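You operate a simulated robot arm through the tools that you are given. There is no shell and no other tool. Be economical: measure what you need, move in short steps, check, and stop when the job is done.

Carry out the task below with a simulated robot arm. There is one attempt and no reset: what you move stays moved.

## Task
Take the riser block marked "N44" from the front bench top and leave it on top of the brown shelf carton. Put the blue film pad from the pad rest top on the front bench shelf. Put the rest block on the front bench top away on the far table top. Take the card block on the front bench top and put it away on the free end of the grease shelf. Take the 25 mm steel block from the front bench top and leave it on the front bench shelf. Put the belt carton labelled "L24" from the front bench top on the side bench top and the belt carton labelled "L46" on the near table top. Take the shallow dish and leave it on the parts stand top. Put two of the small cartons from the front bench top on the side bench top. Take the guard panel marked "N25" from the front bench top and put it on the parts stand top. Close the near cabinet right door. Any order will do. Set down upright: belt carton.

The check looks at the end state, three seconds after you hand in, the way a careful person would. Anything else that was tipped, shoved, dropped, spilled or broken makes it a failure.

## Robot
A 7-joint arm with a vacuum gripper on a trunk, on a base that drives. Base frame: it is fixed to the floor where the robot stands at the start and does not move with it; the origin is under the middle of the robot, x ahead of it, y to its left, z up; the surface under the hand at the start is at about z = 900. Units: mm, rad, N and s.
With the tool pointing down near the work surface it reaches from about 100 to 640 mm from the robot's upright axis, wherever it stands. Its first joint turns from -2.007 to 2.007 rad. Places, roughly: belt carton [500, 750, 1000]; card block [500, 1750, 1000]; far table top [12000, -200, 1000]; film pad [750, 0, 1000]; front bench shelf [800, 500, 300]; grease shelf (23x17 cm) [9080, -180, 720]; guard panel [1000, 0, 1000]; near cabinet right door [12600, -2900, 900]; near table top [3300, -300, 1000]; parts stand top [3300, 3600, 900]; rest block (9x6x5 cm) [500, 1600, 900]; riser block [750, -250, 1000]; shallow dish (15x11x4 cm) [700, 500, 900]; shelf carton [3000, -3500, 1000]; side bench top [2000, -3300, 900]; small carton [500, 0, 1000]; steel block [750, 1000, 1000]. Payload 2.55 kg.
Tool frame: the origin (TCP) lies in the middle of the cups' lips, and z points out of the cups. The gripper has 1 cup of 44 mm across, covering 44 by 44 mm (tool x, y); the bellows give 20 mm. With the vacuum on, a cup seals on a smooth face that it is pressed against (1 to 4 N); it does not hold porous or soft things. The pull reaches 55 N.
Orientation is told as [roll, pitch, yaw] about the base's x, y, z axes, in that order, counted from this pose: with the cups facing straight down, the tool's x points along the base's -x, its y along +y and its z along -z.

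## Interface
- The arm moves only by the tool send_rows. Its arguments are lists of equal length, an entry for each row: "rot": the turn, a rotation vector about the base's x, y, z in units of 90 degrees (1.0 is 90 degrees), a list of three; "dp": the shift along the base's x, y, z in units of 100 mm (1.0 is 100 mm), a list of three; "vac": the vacuum: 1 switches it on, 0 off. In form: {"rot": [[rx, ry, rz], ...], "dp": [[x, y, z], ...], "vac": [vac, ...]}. A call has 1 to 8 rows; each row is the pose to reach, as a shift and turn from the pose commanded when the call began. A call with a number of a shift or a turn outside -1 to 1 is refused whole. Rows are played at 5 a second. More than 50 mm and 0.15 rad between two rows, or a gripper value outside its range, and nothing of the call is played. Where a pose cannot be reached the arm comes as near as it can. A force on the tool above 40 N (or 10 N above the force at the start of the call, whichever is more), or a blocked arm, ends the call early, and 0.2 s more pass. The pull builds up within a second once a cup has sealed. Time passes only in rows, and 0.2 s behind the last, so rows that repeat a pose give it time. It gives the time, the measured TCP pose, the force on the tool (base axes) and the pull of the vacuum at its end, in the units of the frame above (readings bear some noise), with the torque about the TCP (base axes, N m) and any sound that the robot's microphone picked up.
- Cameras (640 x 400 px; columns grow to the right, rows downward): "scene" is now at [18.1, 167.8, 1831.6]; the picture's right is [-0.10, -0.99, 0.00], its down [-0.75, 0.08, -0.66] and it looks along [0.66, -0.07, -0.75] (base axes); focal length 257 px, centre (320, 200). "wrist" rides on the gripper at [81, 6, -173] in the tool frame; the picture's right is [-0.08, 1.00, 0.00], its down [-0.89, -0.07, -0.45] and it looks along [-0.44, -0.04, 0.90] (tool axes); focal length 256 px, centre (320, 200). There is no depth. A picture from a camera that has moved, and an enlarged one, comes with that camera's place and axes in the base frame and with its lens.
- grab_frame(camera): a new picture of that camera. No time passes.
- raise_lower(by): slides the trunk up (or, below 0, down) by that many mm; the arm and the scene camera ride with it, the base frame stays. It gives what a move gives, with no picture.
- steer(legs): drives the robot by 1 to 6 legs, each [ahead, left, turn to the left] in mm, mm and rad, along the robot's own axes; the way and the turn of a leg run together, so that a leg with both is an arc; at most 1500 mm and 3.142 rad a leg. The arm and the cameras ride along, it lands a little off, and it stops where it bumps. It gives what a move gives.
- pan_tilt(pan, tilt): turns the head with the scene camera to pan (to the left, within 2.705 rad either way) and tilt (down, from -0.506 to 1.204), counted from straight ahead of the robot. It gives what a move gives.
- enlarge(camera, box): a new picture of the part [left, top, right, bottom] of that camera's present view, enlarged. No time passes.
- sign_off(): hands the job in; it is judged then, once.

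Go step by step. Nothing tells you exact positions but the pictures and the camera data: compare them with the known pose of the tool, close in by small moves and look again before you grip or let go. The budget is 556 turns and 346 pictures, counting those below and the enlarged ones. Unless the task says otherwise, let go and move clear before handing in, and close with one line.

The tools are called after ">>>" as a command line: name --argument value ..., lists and objects as JSON in quotes. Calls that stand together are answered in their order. send_rows: Moves the arm, as the interface text tells. Its arguments: {"type":"object","properties":{"rot":{"type":"array","items":{"type":"array","items":{"type":"number"}}},"dp":{"type":"array","items":{"type":"array","items":{"type":"number"}}},"vac":{"type":"array","items":{"type":"number"}}},"required":["rot","dp","vac"]} The other tools are called the same way: raise_lower (by) slides the trunk up or down; steer (legs) drives the base; pan_tilt (pan, tilt) turns the head that bears the scene camera; grab_frame (camera) takes a picture; enlarge (camera, box) takes an enlarged picture of a part of a camera's view; sign_off () hands the job in.

At the start:

```text
time: 0.0
tcp_pos: [384.6, -99.3, 1145.5]
tcp_rot: [0.0, -0.001, 0.001]
wrist_force: [-0.5, -0.2, -0.7]
moment: [-0.01, 0.02, 0.03]
pull: 0.0
trunk travel left (down, up): [-925.0, 65.0]
robot x, y, heading: [1.9, 2.0, -0.002]
head pan, tilt: [-0.103, 0.852]
```

scene: 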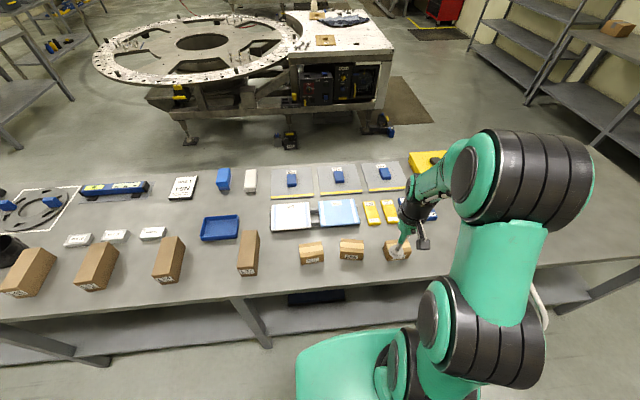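
wrist: 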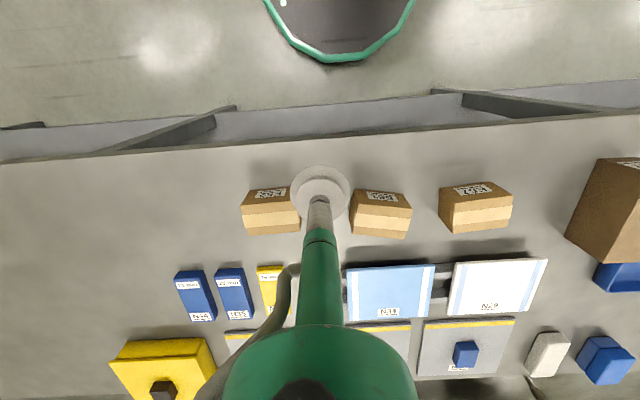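

I see the front bench with cartons in the front row, blue/yellow riser blocks, guard panels at the back and film pads on rests. First I enlarge the view to read labels.

>>> enlarge --camera "scene" --box '[240, 140, 460, 280]'

>>> enlarge --camera "scene" --box '[0, 160, 260, 310]'

>>> enlarge --camera "wrist" --box '[100, 160, 420, 400]'

```text
2.86 times, centred on (350, 210) of scene
camera zoom: at [18.1, 167.8, 1831.6], right [-0.1, -0.99, 0.0], down [-0.75, 0.08, -0.66], along [0.66, -0.07, -0.75], focal length 735 px, centre (234, 171)
```

zoom: 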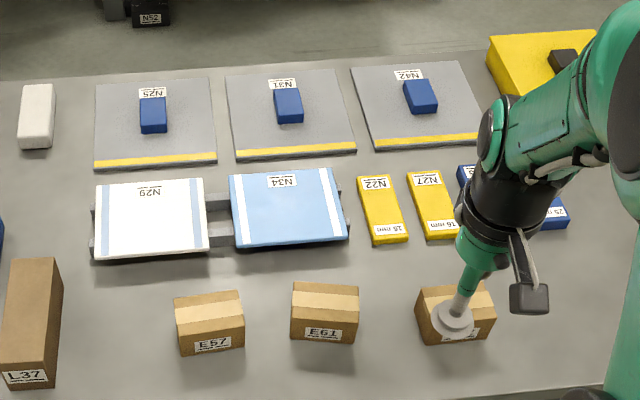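

```text
2.46 times, centred on (130, 235) of scene
camera zoom: at [18.1, 167.8, 1831.6], right [-0.1, -0.99, 0.0], down [-0.75, 0.08, -0.66], along [0.66, -0.07, -0.75], focal length 634 px, centre (788, 114)
```

zoom: 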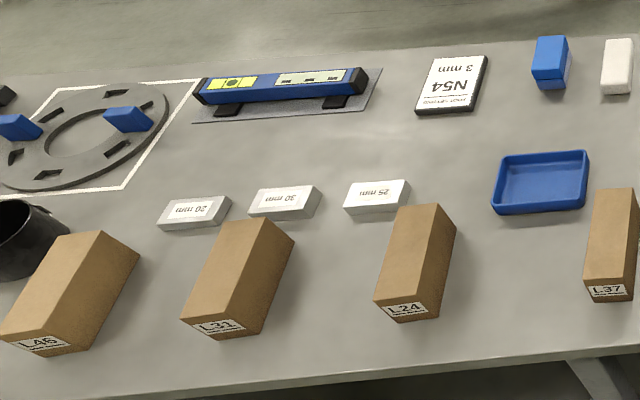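

```text
1.67 times, centred on (260, 280) of wrist
camera zoom: at [303.9, -91.8, 1317.7], right [0.08, 1.0, 0.0], down [0.89, -0.07, 0.45], along [0.44, -0.04, -0.9], focal length 427 px, centre (420, 67)
```

zoom: 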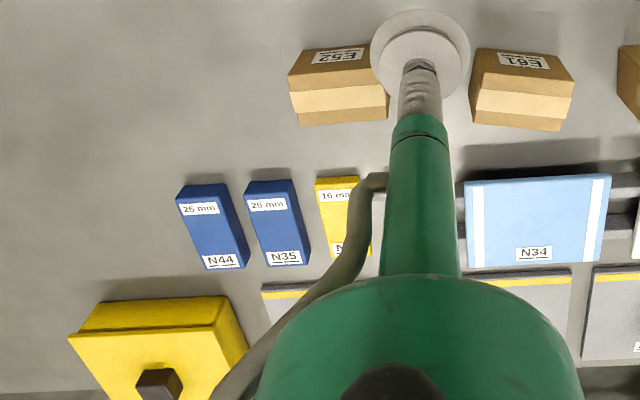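

I've read the labels: N44 is a blue block near (695,-387), N25 the guard panel at ~(956,210), N34 the blue film pad. Next I look around at the left end of the bench and down at the base.

>>> pan_tilt --pan 0.8 --tilt 0.75

>>> grab_frame --camera "scene"

>>> pan_tilt --pan 0.1 --tilt 1.2

>>> grab_frame --camera "scene"

>>> pan_tilt --pan -0.9 --tilt 0.4

>>> grab_frame --camera "scene"

>>> pan_tilt --pan 0.0 --tilt 0.2

>>> grab_frame --camera "scene"

```text
time: 1.2
tcp_pos: [384.3, -99.2, 1145.3]
tcp_rot: [0.0, 0.0, 0.0]
wrist_force: [0.0, 0.6, -1.0]
moment: [0.01, -0.01, 0.03]
pull: 0.0
trunk travel left (down, up): [-925.0, 65.0]
robot x, y, heading: [1.8, 2.6, -0.003]
head pan, tilt: [0.799, 0.75]
```

```text
340 pictures are left
camera scene: at [-1.8, 235.2, 1839.7], right [0.72, -0.7, 0.0], down [-0.48, -0.49, -0.73], along [0.51, 0.52, -0.68], focal length 257 px, centre (320, 200)
```

scene: 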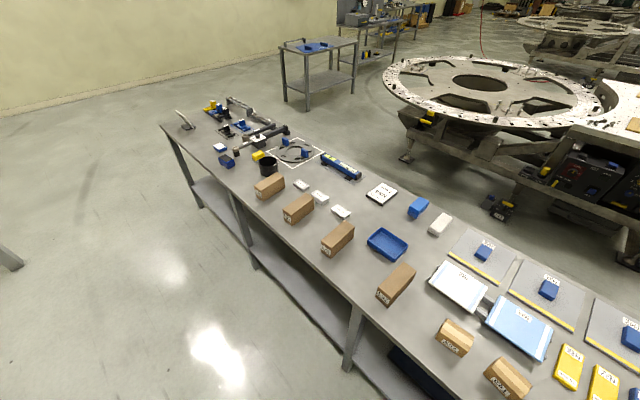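

```text
time: 2.3
tcp_pos: [384.1, -100.8, 1145.3]
tcp_rot: [0.0, 0.0, 0.0]
wrist_force: [-0.8, 0.2, -0.4]
moment: [0.0, 0.0, -0.01]
pull: 0.0
trunk travel left (down, up): [-925.0, 65.0]
robot x, y, heading: [-1.5, -1.4, 0.004]
head pan, tilt: [0.099, 1.201]
```

```text
339 pictures are left
camera scene: at [-4.0, 181.4, 1808.0], right [0.1, -0.99, 0.0], down [-0.93, -0.09, -0.36], along [0.36, 0.04, -0.93], focal length 257 px, centre (320, 200)
```

scene: 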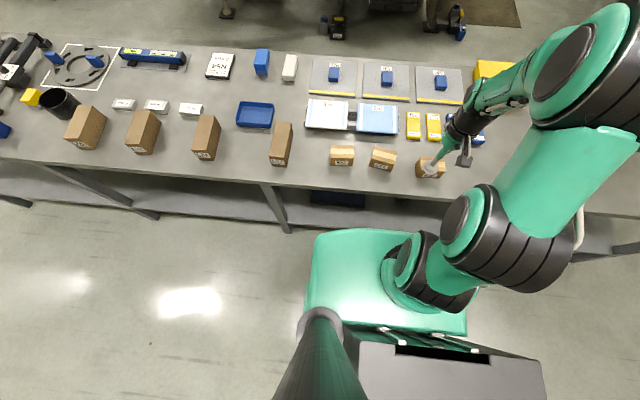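

```text
time: 3.5
tcp_pos: [384.7, -101.4, 1144.3]
tcp_rot: [0.0, 0.0, -0.001]
wrist_force: [-0.6, -0.1, -0.3]
moment: [0.0, 0.0, 0.03]
pull: 0.0
trunk travel left (down, up): [-925.0, 65.0]
robot x, y, heading: [-0.9, -3.1, -0.003]
head pan, tilt: [-0.901, 0.4]
```

```text
338 pictures are left
camera scene: at [-2.0, 103.3, 1870.8], right [-0.78, -0.62, 0.0], down [-0.24, 0.31, -0.92], along [0.57, -0.72, -0.39], focal length 257 px, centre (320, 200)
```

scene: 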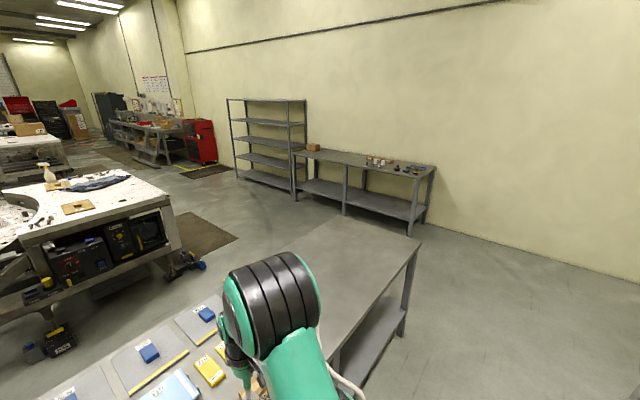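

```text
time: 4.7
tcp_pos: [383.8, -100.4, 1145.3]
tcp_rot: [0.0, 0.001, 0.0]
wrist_force: [-1.1, 0.4, -0.1]
moment: [-0.02, -0.02, 0.01]
pull: 0.2
trunk travel left (down, up): [-925.0, 65.0]
robot x, y, heading: [1.8, 0.7, -0.003]
head pan, tilt: [0.0, 0.201]
```

```text
337 pictures are left
camera scene: at [33.5, 175.7, 1889.4], right [0.0, -1.0, 0.0], down [-0.2, 0.0, -0.98], along [0.98, 0.0, -0.2], focal length 257 px, centre (320, 200)
```

scene: 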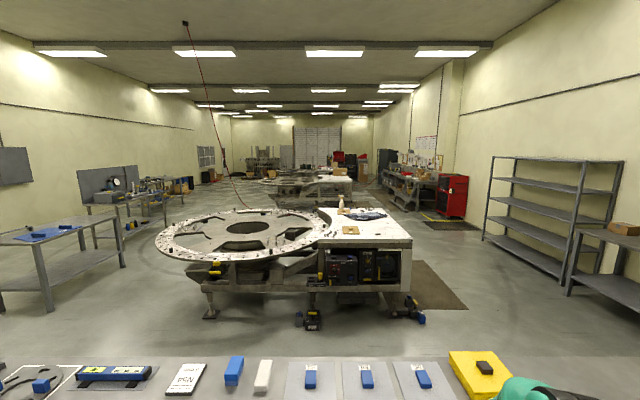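

The bench runs along y, the side bench and shelf carton are to the right, parts stand to the left. Now I check the clearance between base and bench.

>>> pan_tilt --pan -0.1 --tilt 1.2

>>> enlarge --camera "scene" --box '[200, 180, 520, 380]'

```text
time: 6.0
tcp_pos: [385.5, -99.2, 1145.0]
tcp_rot: [-0.001, 0.0, 0.001]
wrist_force: [-0.4, -0.5, -1.5]
moment: [0.01, 0.04, 0.02]
pull: 0.2
trunk travel left (down, up): [-925.0, 65.0]
robot x, y, heading: [-1.7, -1.1, -0.001]
head pan, tilt: [-0.099, 1.201]
```

```text
2.00 times, centred on (360, 280) of scene
camera zoom: at [-3.9, 170.3, 1808.0], right [-0.1, -1.0, 0.0], down [-0.93, 0.09, -0.36], along [0.36, -0.04, -0.93], focal length 515 px, centre (240, 40)
```

zoom: 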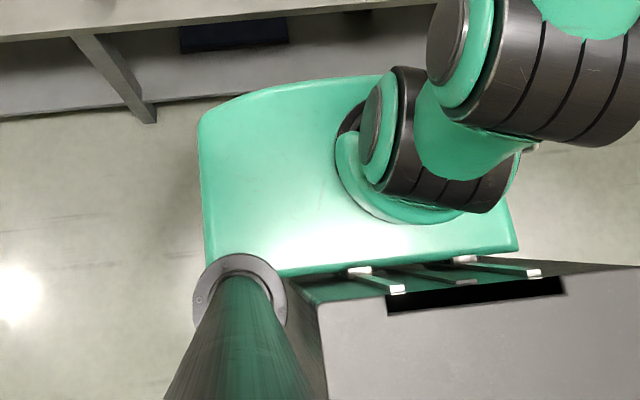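

The green plate is the arm carriage high above the bench; the base below is hidden. I check the base via the wrist view.

>>> enlarge --camera "wrist" --box '[120, 0, 520, 250]'

>>> steer --legs '[[80, 0, 0]]'

>>> grab_frame --camera "wrist"

```text
1.60 times, centred on (320, 125) of wrist
camera zoom: at [303.9, -91.8, 1317.7], right [0.08, 1.0, 0.0], down [0.89, -0.07, 0.45], along [0.44, -0.04, -0.9], focal length 410 px, centre (320, 320)
```

zoom: 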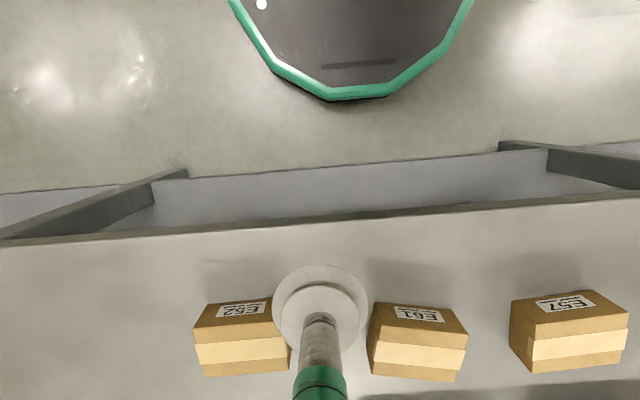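

```text
time: 7.1
tcp_pos: [465.5, -101.5, 1144.5]
tcp_rot: [0.001, -0.001, -0.001]
wrist_force: [0.0, -0.4, 0.1]
moment: [-0.02, 0.02, 0.05]
pull: 0.0
trunk travel left (down, up): [-925.0, 65.0]
robot x, y, heading: [80.2, -0.3, -0.001]
head pan, tilt: [-0.099, 1.201]
```

```text
334 pictures are left
camera wrist: at [384.5, -92.3, 1317.5], right [0.08, 1.0, 0.0], down [0.89, -0.07, 0.44], along [0.44, -0.04, -0.9], focal length 256 px, centre (320, 200)
```

wrist: 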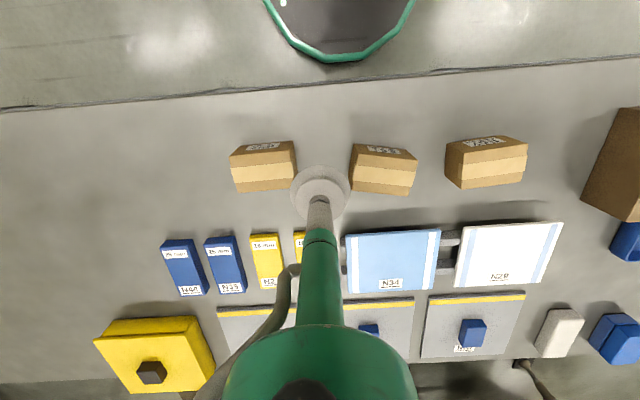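

No contact so far. I edge further forward in small steps to find whether the base slides beneath the shelf.

>>> steer --legs '[[60, 0, 0]]'

>>> steer --legs '[[40, 0, 0]]'

>>> grab_frame --camera "wrist"

```text
time: 8.0
tcp_pos: [523.9, -101.3, 1144.7]
tcp_rot: [0.0, -0.001, -0.005]
wrist_force: [0.5, 0.1, -0.2]
moment: [-0.01, 0.01, -0.01]
pull: 0.1
trunk travel left (down, up): [-925.0, 65.0]
robot x, y, heading: [135.6, 0.0, -0.0]
head pan, tilt: [-0.099, 1.201]
```

```text
time: 8.9
tcp_pos: [559.5, -101.5, 1145.4]
tcp_rot: [0.0, -0.002, -0.002]
wrist_force: [-1.0, 0.2, 0.4]
moment: [0.04, -0.03, 0.0]
pull: 0.1
trunk travel left (down, up): [-925.0, 65.0]
robot x, y, heading: [179.4, 1.7, -0.001]
head pan, tilt: [-0.099, 1.201]
```

```text
333 pictures are left
camera wrist: at [479.0, -93.1, 1318.3], right [0.08, 1.0, 0.0], down [0.89, -0.07, 0.45], along [0.45, -0.04, -0.89], focal length 256 px, centre (320, 200)
```

wrist: 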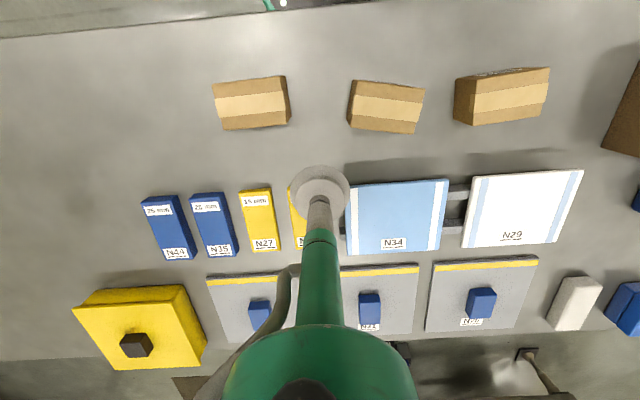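

The base slides under the shelf freely; legs are at about y=-530 and y=+430. I shift right 150 to get N44 in reach.

>>> steer --legs '[[0, -150, 0]]'

>>> grab_frame --camera "wrist"

```text
time: 10.3
tcp_pos: [561.4, -252.4, 1145.4]
tcp_rot: [0.0, -0.001, -0.001]
wrist_force: [-0.1, -0.3, 0.6]
moment: [-0.01, 0.01, 0.0]
pull: 0.0
trunk travel left (down, up): [-925.0, 65.0]
robot x, y, heading: [175.2, -150.2, -0.004]
head pan, tilt: [-0.099, 1.201]
```

```text
332 pictures are left
camera wrist: at [480.3, -243.9, 1317.9], right [0.08, 1.0, 0.0], down [0.89, -0.07, 0.45], along [0.44, -0.04, -0.9], focal length 256 px, centre (320, 200)
```

wrist: 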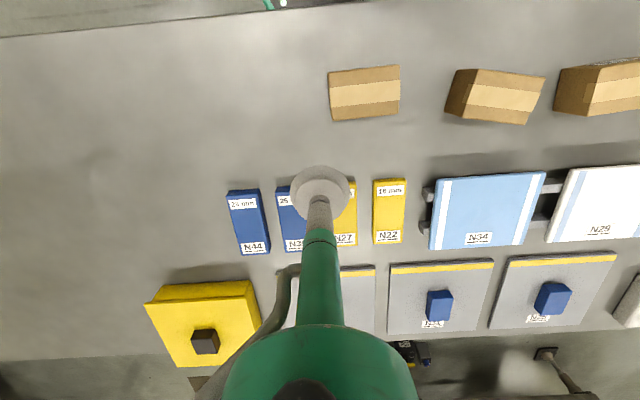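

N44 is at about (702,-388). I move above it at the same height.

>>> send_rows --rot '[[0, 0, 0], [0, 0, 0], [0, 0, 0], [0, 0, 0], [0, 0, 0], [0, 0, 0], [0, 0, 0]]' --dp '[[0.3, -0.3, 0], [0.6, -0.6, 0], [0.9, -0.9, 0], [1, -1, -0.3], [1, -1, -0.6], [1, -1, -0.8], [1, -1, -0.8]]' --vac '[0, 0, 0, 0, 0, 0, 0]'

>>> grab_frame --camera "wrist"

```text
time: 11.9
tcp_pos: [662.5, -353.4, 1064.9]
tcp_rot: [0.002, 0.0, -0.003]
wrist_force: [0.3, 0.0, -0.3]
moment: [-0.02, 0.02, -0.03]
pull: 0.0
trunk travel left (down, up): [-925.0, 65.0]
robot x, y, heading: [174.4, -149.8, -0.004]
head pan, tilt: [-0.099, 1.201]
```

```text
331 pictures are left
camera wrist: at [581.8, -345.1, 1238.0], right [0.08, 1.0, 0.0], down [0.89, -0.07, 0.45], along [0.44, -0.04, -0.9], focal length 256 px, centre (320, 200)
```

wrist: 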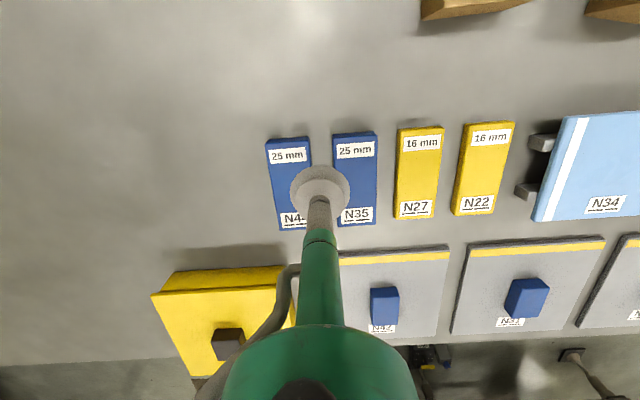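

N44's centre refines to (706,-391). I move over and descend to ~z=975.

>>> send_rows --rot '[[0, 0, 0], [0, 0, 0], [0, 0, 0], [0, 0, 0], [0, 0, 0]]' --dp '[[0.22, -0.19, 0], [0.43, -0.38, -0.2], [0.43, -0.38, -0.6], [0.43, -0.38, -0.9], [0.43, -0.38, -0.9]]' --vac '[0, 0, 0, 0, 0]'

>>> grab_frame --camera "wrist"

```text
time: 13.1
tcp_pos: [704.5, -388.7, 976.1]
tcp_rot: [0.0, -0.001, -0.001]
wrist_force: [0.0, 0.1, -0.5]
moment: [-0.01, -0.01, 0.04]
pull: 0.1
trunk travel left (down, up): [-925.0, 65.0]
robot x, y, heading: [177.1, -148.7, 0.001]
head pan, tilt: [-0.099, 1.201]
```

```text
330 pictures are left
camera wrist: at [624.2, -381.0, 1148.2], right [0.08, 1.0, 0.0], down [0.89, -0.07, 0.45], along [0.44, -0.04, -0.9], focal length 256 px, centre (320, 200)
```

wrist: 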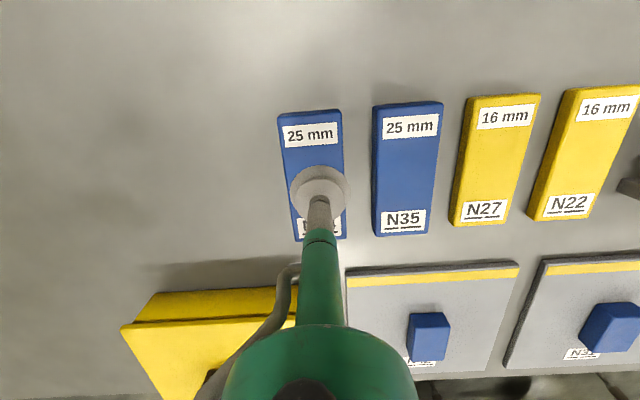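

Aligned over N44. I descend with vacuum on, in fine steps near contact.

>>> send_rows --rot '[[0, 0, 0], [0, 0, 0], [0, 0, 0], [0, 0, 0], [0, 0, 0], [0, 0, 0], [0, 0, 0]]' --dp '[[0.01, -0.02, -0.25], [0.01, -0.02, -0.45], [0.01, -0.02, -0.5], [0.01, -0.02, -0.53], [0.01, -0.02, -0.56], [0.01, -0.02, -0.56], [0.01, -0.02, -0.56]]' --vac '[0, 1, 1, 1, 1, 1, 1]'

```text
time: 14.7
tcp_pos: [704.5, -390.9, 923.2]
tcp_rot: [-0.005, -0.007, -0.002]
wrist_force: [2.9, 5.6, 24.2]
moment: [0.2, 0.2, 0.02]
pull: 54.9
trunk travel left (down, up): [-925.0, 65.0]
robot x, y, heading: [178.2, -150.5, -0.006]
head pan, tilt: [-0.099, 1.201]
```

Sealed with full pull. I lift.

>>> send_rows --rot '[[0, 0, 0], [0, 0, 0], [0, 0, 0], [0, 0, 0]]' --dp '[[0, 0, 0.2], [0, 0, 0.6], [0, 0, 1], [0, 0, 1]]' --vac '[1, 1, 1, 1]'

>>> send_rows --rot '[[0, 0, 0], [0, 0, 0], [0, 0, 0], [0, 0, 0]]' --dp '[[-0.4, 0.3, 0.4], [-0.8, 0.5, 0.7], [-1, 0.9, 0.9], [-1, 1, 1]]' --vac '[1, 1, 1, 1]'

>>> send_rows --rot '[[0, 0, 0], [0, 0, 0], [0, 0, 0], [0, 0, 0]]' --dp '[[-0.4, 0.3, 0.2], [-0.8, 0.5, 0.4], [-1, 0.9, 0.5], [-1, 1, 0.5]]' --vac '[1, 1, 1, 1]'

>>> grab_frame --camera "wrist"

```text
time: 15.7
tcp_pos: [703.5, -394.3, 1018.6]
tcp_rot: [-0.001, 0.0, -0.003]
wrist_force: [0.7, 0.7, -1.6]
moment: [0.01, 0.03, 0.0]
pull: 54.4
trunk travel left (down, up): [-925.0, 65.0]
robot x, y, heading: [177.5, -153.6, -0.001]
head pan, tilt: [-0.099, 1.201]
```

```text
refused: row 1 steps farther than a row can; nothing moved
```

```text
refused: row 1 steps farther than a row can; nothing moved
```

```text
329 pictures are left
camera wrist: at [623.3, -386.1, 1191.3], right [0.08, 1.0, 0.0], down [0.89, -0.07, 0.44], along [0.44, -0.04, -0.9], focal length 256 px, centre (320, 200)
```

wrist: 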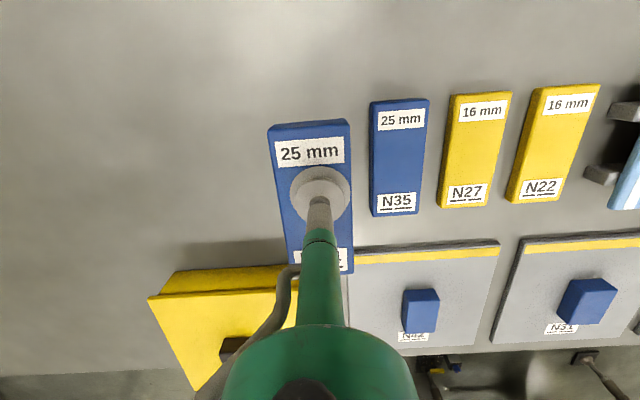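

Held. I raise and retract the arm with smaller steps.

>>> send_rows --rot '[[0, 0, 0], [0, 0, 0], [0, 0, 0], [0, 0, 0], [0, 0, 0], [0, 0, 0]]' --dp '[[0, 0, 0.4], [0, 0, 0.8], [-0.3, 0.3, 0.9], [-0.6, 0.6, 1], [-0.9, 0.9, 1], [-1, 1, 1]]' --vac '[1, 1, 1, 1, 1, 1]'

>>> send_rows --rot '[[0, 0, 0], [0, 0, 0], [0, 0, 0], [0, 0, 0]]' --dp '[[-0.3, 0.3, 0.1], [-0.6, 0.6, 0.2], [-0.9, 0.9, 0.3], [-1, 1, 0.3]]' --vac '[1, 1, 1, 1]'

>>> pan_tilt --pan -1.2 --tilt 0.35

>>> grab_frame --camera "scene"

```text
time: 17.1
tcp_pos: [607.0, -291.4, 1116.9]
tcp_rot: [0.001, 0.001, -0.003]
wrist_force: [-0.4, -0.4, -2.8]
moment: [0.06, 0.04, -0.03]
pull: 54.5
trunk travel left (down, up): [-925.0, 65.0]
robot x, y, heading: [171.9, -148.5, -0.003]
head pan, tilt: [-0.099, 1.201]
```

```text
time: 18.1
tcp_pos: [506.6, -193.5, 1150.7]
tcp_rot: [0.0, 0.0, -0.003]
wrist_force: [0.5, -0.1, -1.3]
moment: [0.03, 0.0, 0.03]
pull: 54.8
trunk travel left (down, up): [-925.0, 65.0]
robot x, y, heading: [179.0, -153.0, -0.002]
head pan, tilt: [-0.099, 1.201]
```

```text
time: 19.4
tcp_pos: [505.6, -194.6, 1149.7]
tcp_rot: [0.0, 0.001, -0.001]
wrist_force: [0.2, 0.7, -1.8]
moment: [0.0, 0.06, -0.04]
pull: 55.3
trunk travel left (down, up): [-925.0, 65.0]
robot x, y, heading: [175.9, -153.5, 0.001]
head pan, tilt: [-1.201, 0.351]
```

```text
328 pictures are left
camera scene: at [151.2, -62.2, 1875.3], right [-0.93, -0.36, 0.0], down [-0.12, 0.32, -0.94], along [0.34, -0.88, -0.34], focal length 257 px, centre (320, 200)
```

scene: 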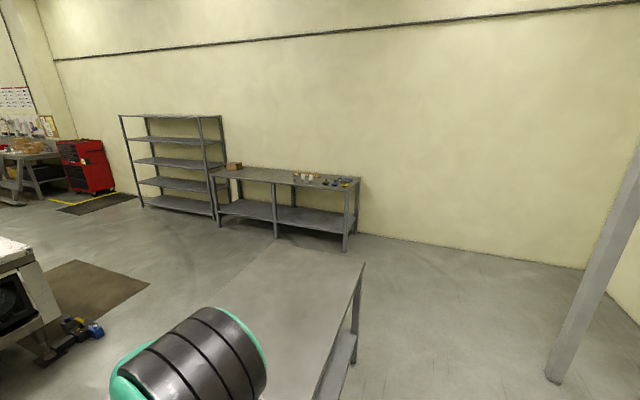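

The route: back out, turn right to face -y, drive ahead to y≈-2300, then slide left (+x) toward the side bench.

>>> steer --legs '[[-200, 0, 0], [0, 0, -1.571], [1500, 0, 0], [650, 0, 0]]'

>>> pan_tilt --pan 0.9 --tilt 0.45

>>> grab_frame --camera "scene"

```text
time: 35.1
tcp_pos: [-74.5, -2640.7, 1149.1]
tcp_rot: [0.0, 0.0, -1.561]
wrist_force: [-0.5, 1.0, -2.2]
moment: [0.01, -0.02, 0.02]
pull: 55.2
trunk travel left (down, up): [-925.0, 65.0]
robot x, y, heading: [-36.9, -2311.8, -1.557]
head pan, tilt: [-1.201, 0.351]
```

```text
time: 37.1
tcp_pos: [-74.0, -2640.5, 1149.7]
tcp_rot: [-0.001, 0.0, -1.56]
wrist_force: [0.9, 0.5, -2.3]
moment: [0.02, -0.01, 0.02]
pull: 54.7
trunk travel left (down, up): [-925.0, 65.0]
robot x, y, heading: [-34.7, -2311.7, -1.562]
head pan, tilt: [0.901, 0.45]
```

```text
327 pictures are left
camera scene: at [213.1, -2306.0, 1866.2], right [-0.61, -0.79, 0.0], down [-0.34, 0.27, -0.9], along [0.71, -0.55, -0.44], focal length 257 px, centre (320, 200)
```

scene: 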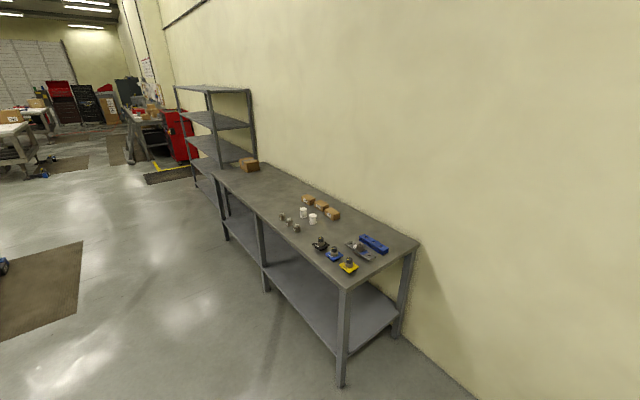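

Path is clear. I drive +x to about x=2780.

>>> steer --legs '[[0, 1450, 0], [0, 1350, 0]]'

>>> pan_tilt --pan 0.1 --tilt 0.7

>>> grab_frame --camera "scene"

```text
time: 50.7
tcp_pos: [2718.7, -2616.1, 1150.2]
tcp_rot: [0.002, -0.001, -1.554]
wrist_force: [1.0, 1.0, -1.8]
moment: [0.04, 0.02, -0.03]
pull: 55.4
trunk travel left (down, up): [-925.0, 65.0]
robot x, y, heading: [2756.4, -2283.8, -1.553]
head pan, tilt: [0.901, 0.45]
```

```text
time: 51.8
tcp_pos: [2717.8, -2616.0, 1149.5]
tcp_rot: [0.0, 0.0, -1.553]
wrist_force: [0.9, 0.4, -2.0]
moment: [0.01, 0.02, -0.01]
pull: 55.3
trunk travel left (down, up): [-925.0, 65.0]
robot x, y, heading: [2753.1, -2284.5, -1.554]
head pan, tilt: [0.099, 0.7]
```

```text
326 pictures are left
camera scene: at [2940.4, -2308.1, 1844.0], right [-0.99, -0.12, 0.0], down [-0.08, 0.64, -0.77], along [0.09, -0.76, -0.64], focal length 257 px, centre (320, 200)
```

scene: 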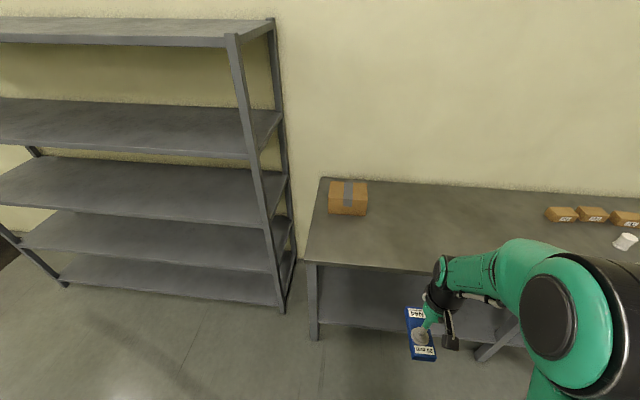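

The brown carton's top is near (2920,-3440). I drive ahead under the bench edge to bring it in reach.

>>> steer --legs '[[400, 0, 0]]'

>>> steer --legs '[[200, 0, 0]]'

>>> pan_tilt --pan 0.1 --tilt 0.9

>>> grab_frame --camera "scene"

>>> grab_frame --camera "wrist"

```text
time: 54.3
tcp_pos: [2722.9, -3016.9, 1149.3]
tcp_rot: [-0.001, 0.0, -1.557]
wrist_force: [-0.2, 0.6, -2.7]
moment: [0.04, -0.01, 0.01]
pull: 54.8
trunk travel left (down, up): [-925.0, 65.0]
robot x, y, heading: [2759.9, -2685.0, -1.558]
head pan, tilt: [0.099, 0.7]
```

```text
time: 55.9
tcp_pos: [2721.9, -3220.2, 1149.4]
tcp_rot: [0.001, 0.001, -1.565]
wrist_force: [-0.3, 0.0, -1.8]
moment: [0.05, -0.02, 0.0]
pull: 55.2
trunk travel left (down, up): [-925.0, 65.0]
robot x, y, heading: [2757.7, -2888.6, -1.566]
head pan, tilt: [0.099, 0.7]
```

```text
time: 56.6
tcp_pos: [2722.5, -3219.4, 1149.0]
tcp_rot: [0.001, 0.001, -1.565]
wrist_force: [-0.2, -0.9, -3.0]
moment: [0.03, 0.0, 0.0]
pull: 54.9
trunk travel left (down, up): [-925.0, 65.0]
robot x, y, heading: [2760.2, -2893.2, -1.563]
head pan, tilt: [0.099, 0.901]
```

```text
325 pictures are left
camera scene: at [2947.1, -2906.0, 1827.9], right [-0.99, -0.1, 0.0], down [-0.08, 0.78, -0.62], along [0.07, -0.62, -0.78], focal length 257 px, centre (320, 200)
```

scene: 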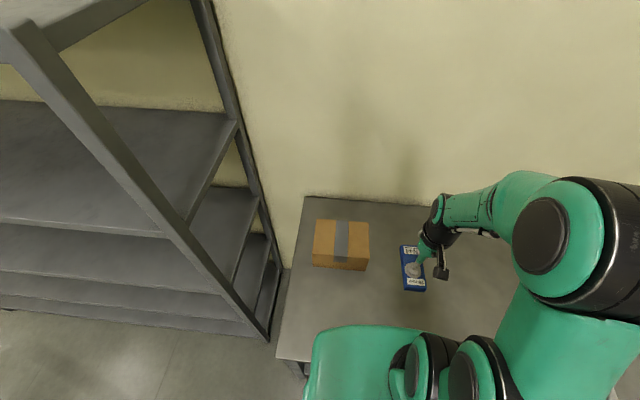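

```text
324 pictures are left
camera wrist: at [2727.9, -3137.7, 1322.1], right [1.0, -0.07, 0.0], down [-0.07, -0.89, 0.44], along [-0.03, -0.44, -0.9], focal length 256 px, centre (320, 200)
```

wrist: 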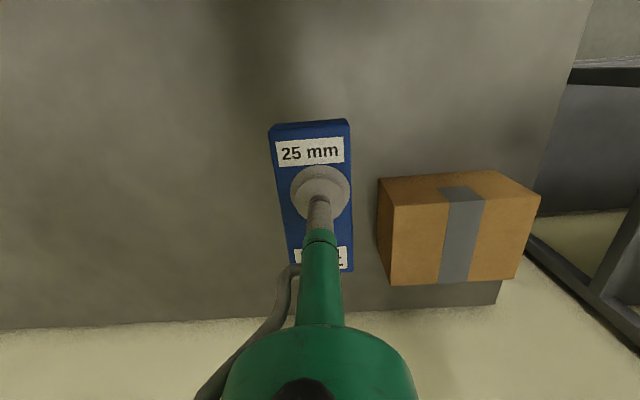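

The carton top is centred at (2921,-3389), z≈1000, about 206×153. I move N44 above it.

>>> send_rows --rot '[[0, 0, 0], [0, 0, 0], [0, 0, 0], [0, 0, 0]]' --dp '[[0.33, -0.28, 0], [0.66, -0.56, 0], [1, -0.85, 0], [1, -0.85, 0]]' --vac '[1, 1, 1, 1]'

>>> send_rows --rot '[[0, 0, 0], [0, 0, 0], [0, 0, 0], [0, 0, 0], [0, 0, 0]]' --dp '[[0.33, -0.28, 0], [0.66, -0.56, 0], [1, -0.85, 0], [1, -0.85, -0.4], [1, -0.85, -0.6]]' --vac '[1, 1, 1, 1, 1]'

>>> grab_frame --camera "wrist"

>>> enlarge --camera "scene" --box '[240, 160, 480, 310]'

```text
time: 57.6
tcp_pos: [2824.4, -3303.7, 1153.5]
tcp_rot: [0.001, -0.001, -1.565]
wrist_force: [0.7, -0.5, -1.0]
moment: [0.04, -0.01, 0.04]
pull: 54.3
trunk travel left (down, up): [-925.0, 65.0]
robot x, y, heading: [2762.2, -2888.4, -1.567]
head pan, tilt: [0.099, 0.901]
```

```text
time: 58.8
tcp_pos: [2920.7, -3389.5, 1089.6]
tcp_rot: [-0.001, 0.002, -1.564]
wrist_force: [0.1, 1.1, -1.7]
moment: [0.07, 0.02, 0.03]
pull: 55.0
trunk travel left (down, up): [-925.0, 65.0]
robot x, y, heading: [2763.9, -2891.7, -1.562]
head pan, tilt: [0.099, 0.901]
```

```text
323 pictures are left
camera wrist: at [2926.6, -3306.4, 1262.5], right [1.0, -0.07, 0.0], down [-0.07, -0.89, 0.45], along [-0.03, -0.44, -0.9], focal length 256 px, centre (320, 200)
```

wrist: 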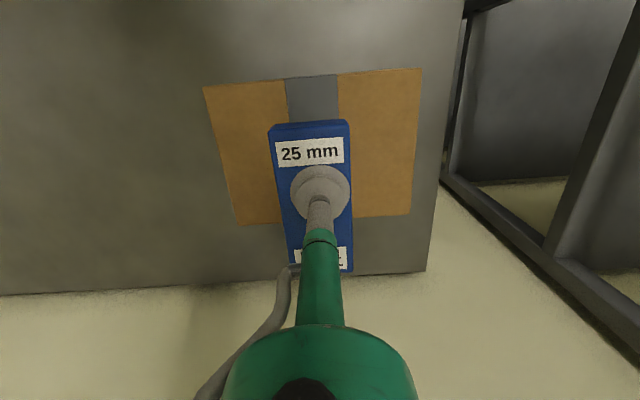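

```text
2.67 times, centred on (360, 235) of scene
camera zoom: at [2947.4, -2906.2, 1827.8], right [-0.99, -0.1, 0.0], down [-0.08, 0.78, -0.62], along [0.06, -0.62, -0.78], focal length 686 px, centre (213, 107)
```

zoom: 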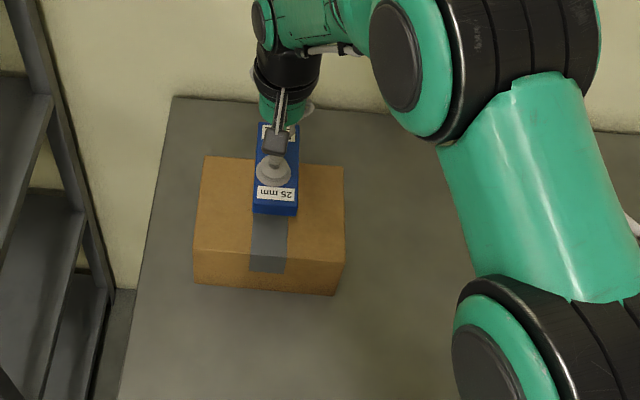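

Well centred. I lower until contact and release.

>>> send_rows --rot '[[0, 0, 0], [0, 0, 0], [0, 0, 0], [0, 0, 0]]' --dp '[[0, 0.0, -0.3], [0, 0.0, -0.55], [0, 0.0, -0.61], [0, 0.0, -0.63]]' --vac '[1, 1, 1, 1]'

>>> enlarge --camera "scene" --box '[240, 160, 480, 310]'

```text
time: 59.8
tcp_pos: [2921.7, -3389.5, 1032.1]
tcp_rot: [0.004, -0.012, -1.566]
wrist_force: [0.0, 2.3, 39.0]
moment: [0.39, 0.44, -0.03]
pull: 54.6
trunk travel left (down, up): [-925.0, 65.0]
robot x, y, heading: [2759.6, -2893.0, -1.56]
head pan, tilt: [0.099, 0.901]
```

```text
2.67 times, centred on (360, 235) of scene
camera zoom: at [2945.5, -2899.6, 1828.6], right [-0.99, -0.1, 0.0], down [-0.08, 0.78, -0.62], along [0.07, -0.62, -0.78], focal length 686 px, centre (213, 107)
```

zoom: 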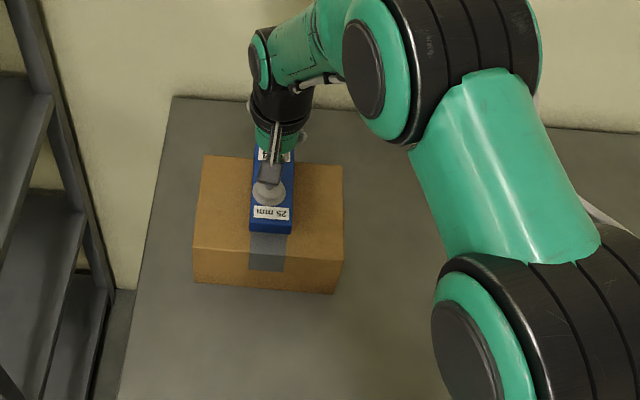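

Firm contact at z≈1032. I ease off slightly, release and rise.

>>> send_rows --rot '[[0, 0, 0], [0, 0, 0], [0, 0, 0], [0, 0, 0], [0, 0, 0], [0, 0, 0], [0, 0, 0]]' --dp '[[0, 0, 0.05], [0, 0, 0.05], [0, 0, 0.05], [0, 0, 0.05], [0, 0, 0.08], [0, 0, 0.4], [0, 0, 0.8]]' --vac '[1, 0, 0, 0, 0, 0, 0]'

>>> send_rows --rot '[[0, 0, 0], [0, 0, 0], [0, 0, 0], [0, 0, 0], [0, 0, 0], [0, 0, 0]]' --dp '[[0, 0, 0.3], [-0.3, 0.3, 0.5], [-0.6, 0.6, 0.5], [-0.8, 0.9, 0.5], [-1, 1, 0.5], [-1, 1, 0.5]]' --vac '[0, 0, 0, 0, 0, 0]'

>>> enlarge --camera "scene" --box '[240, 160, 480, 310]'

```text
time: 61.4
tcp_pos: [2921.3, -3389.1, 1108.0]
tcp_rot: [-0.001, 0.002, -1.564]
wrist_force: [0.2, 0.4, -0.3]
moment: [0.01, -0.03, -0.03]
pull: 0.0
trunk travel left (down, up): [-925.0, 65.0]
robot x, y, heading: [2764.2, -2888.2, -1.567]
head pan, tilt: [0.099, 0.901]
```

```text
time: 62.8
tcp_pos: [2817.7, -3291.1, 1156.1]
tcp_rot: [-0.002, 0.0, -1.565]
wrist_force: [0.2, -0.3, -0.8]
moment: [0.02, 0.02, 0.01]
pull: 0.0
trunk travel left (down, up): [-925.0, 65.0]
robot x, y, heading: [2763.6, -2890.3, -1.562]
head pan, tilt: [0.099, 0.901]
```

```text
2.67 times, centred on (360, 235) of scene
camera zoom: at [2947.8, -2906.2, 1827.7], right [-0.99, -0.1, 0.0], down [-0.08, 0.78, -0.62], along [0.06, -0.62, -0.78], focal length 686 px, centre (213, 107)
```

zoom: 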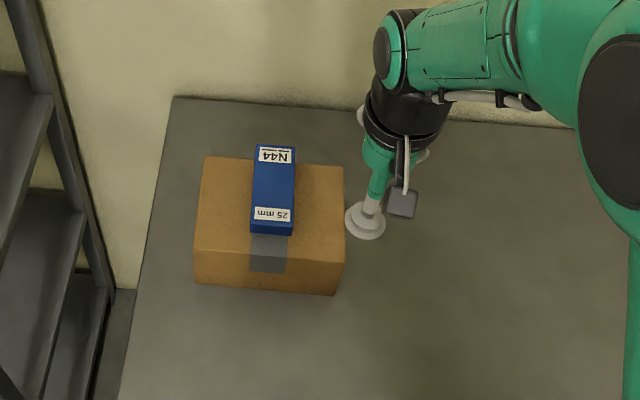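

N44 rests on the brown carton. I return to the front bench for a small carton.

>>> steer --legs '[[-600, 0, 0], [0, -1450, 0], [0, -1400, 0], [-1500, 0, 0], [-600, 0, 0], [0, 0, 1.565]]'

>>> grab_frame --camera "wrist"

```text
time: 94.1
tcp_pos: [228.9, -76.6, 1156.4]
tcp_rot: [0.002, -0.001, 0.025]
wrist_force: [0.2, -0.6, -1.1]
moment: [-0.01, -0.02, -0.02]
pull: 0.0
trunk travel left (down, up): [-925.0, 65.0]
robot x, y, heading: [-168.1, -145.1, 0.02]
head pan, tilt: [0.099, 0.901]
```

```text
319 pictures are left
camera wrist: at [147.5, -70.2, 1329.2], right [0.05, 1.0, 0.0], down [0.89, -0.05, 0.45], along [0.44, -0.02, -0.9], focal length 256 px, centre (320, 200)
```

wrist: 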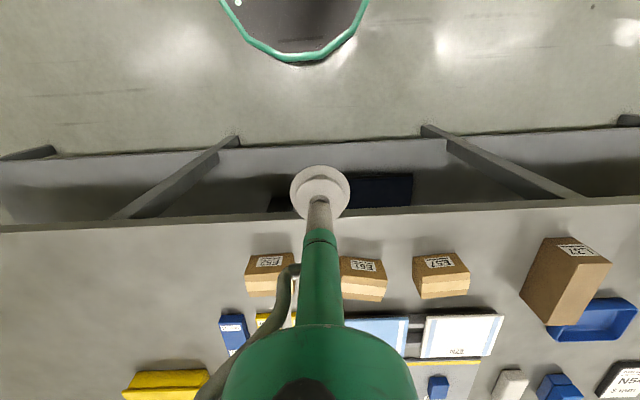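

The small carton E62 is near (475,-180). I drive closer and look again.

>>> steer --legs '[[190, -50, -0.02]]'

>>> send_rows --rot '[[0, 0, 0], [0, 0, 0], [0, 0, 0]]' --dp '[[0.2, -0.3, 0], [0.2, -0.5, -0.3], [0.2, -0.5, -0.6]]' --vac '[0, 0, 0]'

>>> grab_frame --camera "wrist"

```text
time: 95.6
tcp_pos: [418.1, -130.6, 1156.0]
tcp_rot: [-0.002, 0.001, 0.007]
wrist_force: [-0.3, 0.0, -0.1]
moment: [0.0, 0.01, -0.02]
pull: 0.2
trunk travel left (down, up): [-925.0, 65.0]
robot x, y, heading: [18.0, -190.2, 0.005]
head pan, tilt: [0.099, 0.901]
```

```text
time: 96.4
tcp_pos: [441.8, -181.6, 1095.6]
tcp_rot: [0.0, -0.002, 0.007]
wrist_force: [-0.2, 0.7, 0.6]
moment: [-0.02, 0.0, 0.02]
pull: 0.2
trunk travel left (down, up): [-925.0, 65.0]
robot x, y, heading: [18.6, -189.6, 0.005]
head pan, tilt: [0.099, 0.901]
```

```text
318 pictures are left
camera wrist: at [360.8, -174.8, 1267.5], right [0.07, 1.0, 0.0], down [0.89, -0.06, 0.45], along [0.44, -0.03, -0.9], focal length 256 px, centre (320, 200)
```

wrist: 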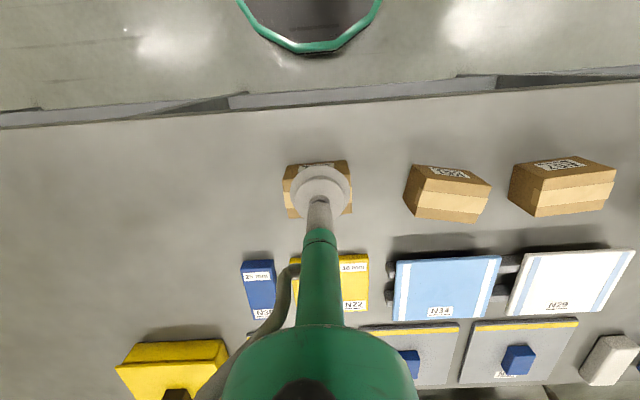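

E62's top centre is about (505,-185), z≈960. I move above it and lower.

>>> send_rows --rot '[[0, 0, 0], [0, 0, 0], [0, 0, 0], [0, 0, 0]]' --dp '[[0.32, -0.02, 0], [0.62, -0.03, -0.3], [0.62, -0.03, -0.7], [0.62, -0.03, -0.9]]' --vac '[0, 0, 0, 0]'

>>> grab_frame --camera "wrist"

>>> enlarge --camera "scene" --box '[280, 150, 520, 300]'

```text
time: 97.4
tcp_pos: [504.7, -185.4, 1004.5]
tcp_rot: [0.0, 0.002, 0.008]
wrist_force: [0.1, -0.5, 1.2]
moment: [0.01, 0.0, 0.0]
pull: 0.0
trunk travel left (down, up): [-925.0, 65.0]
robot x, y, heading: [18.1, -187.3, 0.01]
head pan, tilt: [0.099, 0.901]
```

```text
317 pictures are left
camera wrist: at [423.1, -178.5, 1177.5], right [0.07, 1.0, 0.0], down [0.89, -0.06, 0.44], along [0.44, -0.03, -0.9], focal length 256 px, centre (320, 200)
```

wrist: 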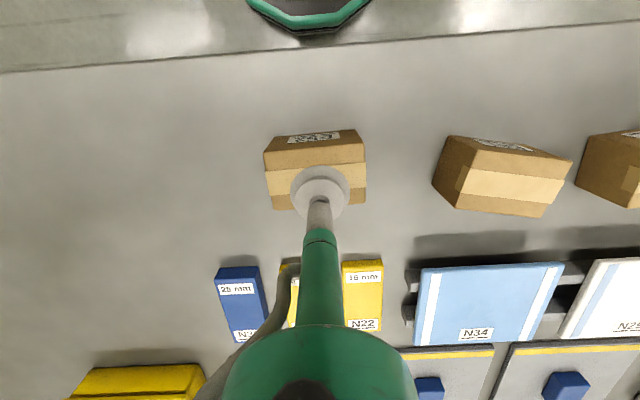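

```text
2.67 times, centred on (400, 225) of scene
camera zoom: at [33.6, -5.5, 1827.8], right [0.11, -0.99, 0.0], down [-0.78, -0.08, -0.62], along [0.62, 0.07, -0.78], focal length 686 px, centre (107, 133)
```

zoom: 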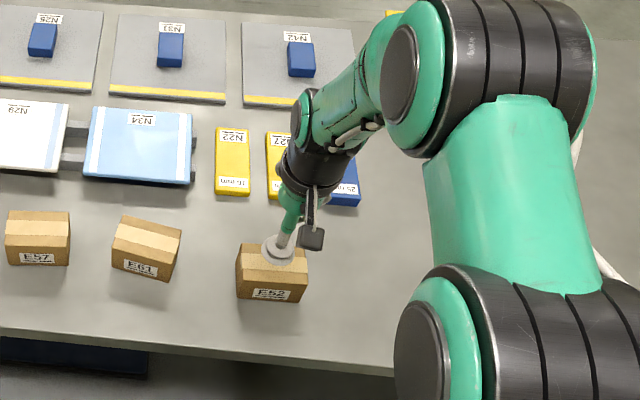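

Cup is aligned with the taped top. I press down gently with vacuum.

>>> send_rows --rot '[[0, 0, 0], [0, 0, 0], [0, 0, 0], [0, 0, 0], [0, 0, 0], [0, 0, 0]]' --dp '[[0.03, 0, -0.3], [0.03, 0, -0.38], [0.03, 0, -0.41], [0.03, 0, -0.43], [0.03, 0, -0.44], [0.03, 0, -0.44]]' --vac '[0, 1, 1, 1, 1, 1]'

```text
time: 98.8
tcp_pos: [503.7, -183.0, 961.9]
tcp_rot: [-0.002, -0.001, 0.005]
wrist_force: [-0.6, 0.6, -0.4]
moment: [0.0, -0.01, 0.01]
pull: 55.3
trunk travel left (down, up): [-925.0, 65.0]
robot x, y, heading: [23.7, -190.0, 0.01]
head pan, tilt: [0.099, 0.901]
```

Sealed. I lift and retract.

>>> send_rows --rot '[[0, 0, 0], [0, 0, 0], [0, 0, 0], [0, 0, 0], [0, 0, 0]]' --dp '[[0, 0, 0.2], [0, 0, 0.6], [0, 0, 1], [-0.3, 0, 1], [-0.5, 0, 1]]' --vac '[1, 1, 1, 1, 1]'

>>> send_rows --rot '[[0, 0, 0], [0, 0, 0], [0, 0, 0], [0, 0, 0]]' --dp '[[-0.3, 0, 0.3], [-0.5, 0, 0.6], [-0.8, 0, 0.9], [-0.8, 0, 0.9]]' --vac '[1, 1, 1, 1]'

```text
time: 100.0
tcp_pos: [454.6, -184.0, 1063.0]
tcp_rot: [0.0, 0.0, 0.007]
wrist_force: [0.5, -0.2, -1.8]
moment: [0.02, 0.02, 0.02]
pull: 54.6
trunk travel left (down, up): [-925.0, 65.0]
robot x, y, heading: [19.2, -187.0, 0.007]
head pan, tilt: [0.099, 0.901]
```

```text
time: 101.0
tcp_pos: [376.2, -183.0, 1154.1]
tcp_rot: [-0.001, 0.001, 0.007]
wrist_force: [0.0, 0.2, -2.1]
moment: [0.01, 0.08, 0.02]
pull: 54.7
trunk travel left (down, up): [-925.0, 65.0]
robot x, y, heading: [17.4, -187.7, 0.01]
head pan, tilt: [0.099, 0.901]
```

Driving to the side bench with the carton.

>>> steer --legs '[[-150, 0, 0], [0, 0, -1.578], [1500, 0, 0], [610, 0, 0], [0, 1450, 0], [0, 1100, 0]]'

>>> pan_tilt --pan -0.1 --tilt 0.8

>>> grab_frame --camera "scene"

```text
time: 128.6
tcp_pos: [2518.6, -2521.4, 1155.1]
tcp_rot: [-0.001, -0.002, -1.485]
wrist_force: [0.5, -0.1, -2.6]
moment: [0.04, 0.02, 0.0]
pull: 55.3
trunk travel left (down, up): [-925.0, 65.0]
robot x, y, heading: [2483.0, -2166.0, -1.483]
head pan, tilt: [0.099, 0.901]
```

```text
time: 129.3
tcp_pos: [2519.1, -2520.2, 1153.5]
tcp_rot: [0.0, -0.002, -1.483]
wrist_force: [0.6, 0.5, -2.0]
moment: [0.05, -0.01, -0.03]
pull: 54.6
trunk travel left (down, up): [-925.0, 65.0]
robot x, y, heading: [2484.7, -2168.7, -1.487]
head pan, tilt: [-0.099, 0.799]
```

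```text
315 pictures are left
camera scene: at [2654.8, -2172.4, 1835.7], right [-1.0, 0.01, 0.0], down [0.01, 0.72, -0.7], along [-0.01, -0.7, -0.72], focal length 257 px, centre (320, 200)
```

scene: 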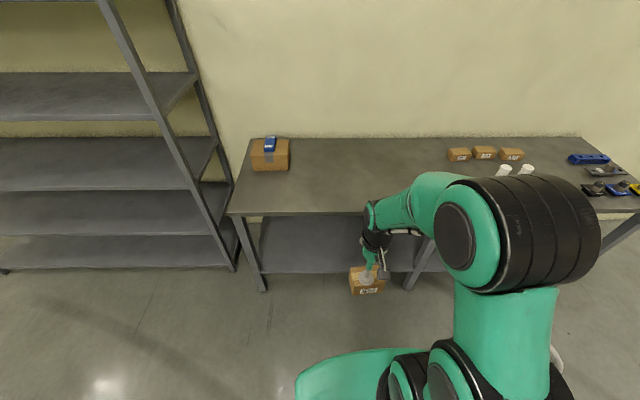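

Heading is slightly off; I correct and drive up to the side bench.

>>> steer --legs '[[0, 0, -0.085], [0, -90, 0], [640, 0, 0]]'

>>> grab_frame --camera "wrist"

```text
time: 134.0
tcp_pos: [2400.7, -3158.9, 1153.3]
tcp_rot: [0.0, -0.001, -1.565]
wrist_force: [-0.5, -0.4, -1.9]
moment: [0.03, 0.0, 0.0]
pull: 54.6
trunk travel left (down, up): [-925.0, 65.0]
robot x, y, heading: [2394.4, -2801.0, -1.564]
head pan, tilt: [-0.099, 0.799]
```

```text
314 pictures are left
camera wrist: at [2406.4, -3076.1, 1326.8], right [1.0, -0.07, 0.0], down [-0.07, -0.89, 0.44], along [-0.03, -0.44, -0.9], focal length 256 px, centre (320, 200)
```

wrist: 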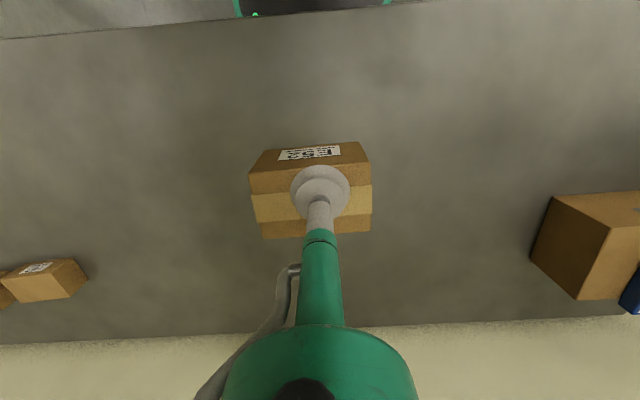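

Area is clear. I move back over the bench and lower.

>>> send_rows --rot '[[0, 0, 0], [0, 0, 0], [0, 0, 0], [0, 0, 0], [0, 0, 0], [0, 0, 0]]' --dp '[[0, -0.3, -0.3], [0, -0.6, -0.6], [0, -0.9, -0.9], [0, -1, -1], [0, -1, -1], [0, -1, -1]]' --vac '[1, 1, 1, 1, 1, 1]'

>>> send_rows --rot '[[0, 0, 0], [0, 0, 0], [0, 0, 0], [0, 0, 0], [0, 0, 0], [0, 0, 0]]' --dp '[[0, 0, -0.4], [0, 0, -0.7], [0, 0, -0.78], [0, 0, -0.82], [0, 0, -0.86], [0, 0, -0.86]]' --vac '[1, 1, 1, 1, 1, 1]'

```text
time: 135.4
tcp_pos: [2403.1, -3259.6, 1055.6]
tcp_rot: [-0.001, 0.001, -1.563]
wrist_force: [0.5, -0.3, -1.3]
moment: [0.03, -0.02, 0.01]
pull: 55.1
trunk travel left (down, up): [-925.0, 65.0]
robot x, y, heading: [2397.5, -2799.2, -1.569]
head pan, tilt: [-0.099, 0.799]
```

```text
time: 136.8
tcp_pos: [2401.0, -3256.5, 969.0]
tcp_rot: [0.0, 0.0, -1.567]
wrist_force: [-0.2, 0.1, -2.9]
moment: [0.05, -0.03, -0.01]
pull: 54.9
trunk travel left (down, up): [-925.0, 65.0]
robot x, y, heading: [2392.7, -2802.5, -1.568]
head pan, tilt: [-0.099, 0.799]
```

>>> send_rows --rot '[[0, 0, 0], [0, 0, 0], [0, 0, 0], [0, 0, 0], [0, 0, 0], [0, 0, 0]]' --dp '[[0, 0, -0.02], [0, 0, -0.04], [0, 0, -0.06], [0, 0, -0.07], [0, 0, -0.08], [0, 0, -0.08]]' --vac '[1, 1, 1, 1, 1, 1]'

>>> grab_frame --camera "wrist"

```text
time: 138.2
tcp_pos: [2400.4, -3256.7, 961.9]
tcp_rot: [0.0, 0.0, -1.566]
wrist_force: [-0.8, 1.3, 2.0]
moment: [-0.08, 0.2, -0.06]
pull: 55.2
trunk travel left (down, up): [-925.0, 65.0]
robot x, y, heading: [2396.2, -2800.6, -1.566]
head pan, tilt: [-0.099, 0.799]
```

```text
313 pictures are left
camera wrist: at [2406.1, -3175.5, 1133.6], right [1.0, -0.07, 0.0], down [-0.07, -0.89, 0.45], along [-0.03, -0.44, -0.9], focal length 256 px, centre (320, 200)
```

wrist: 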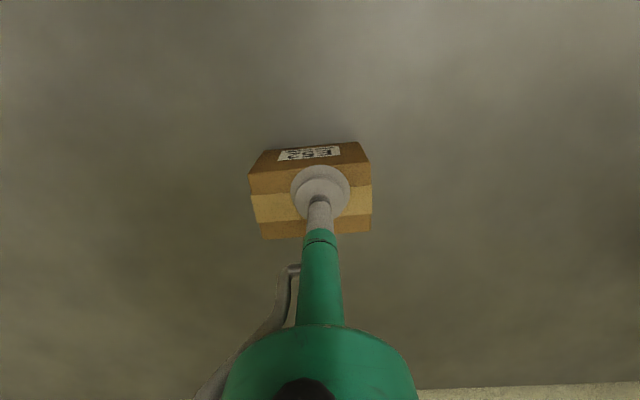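

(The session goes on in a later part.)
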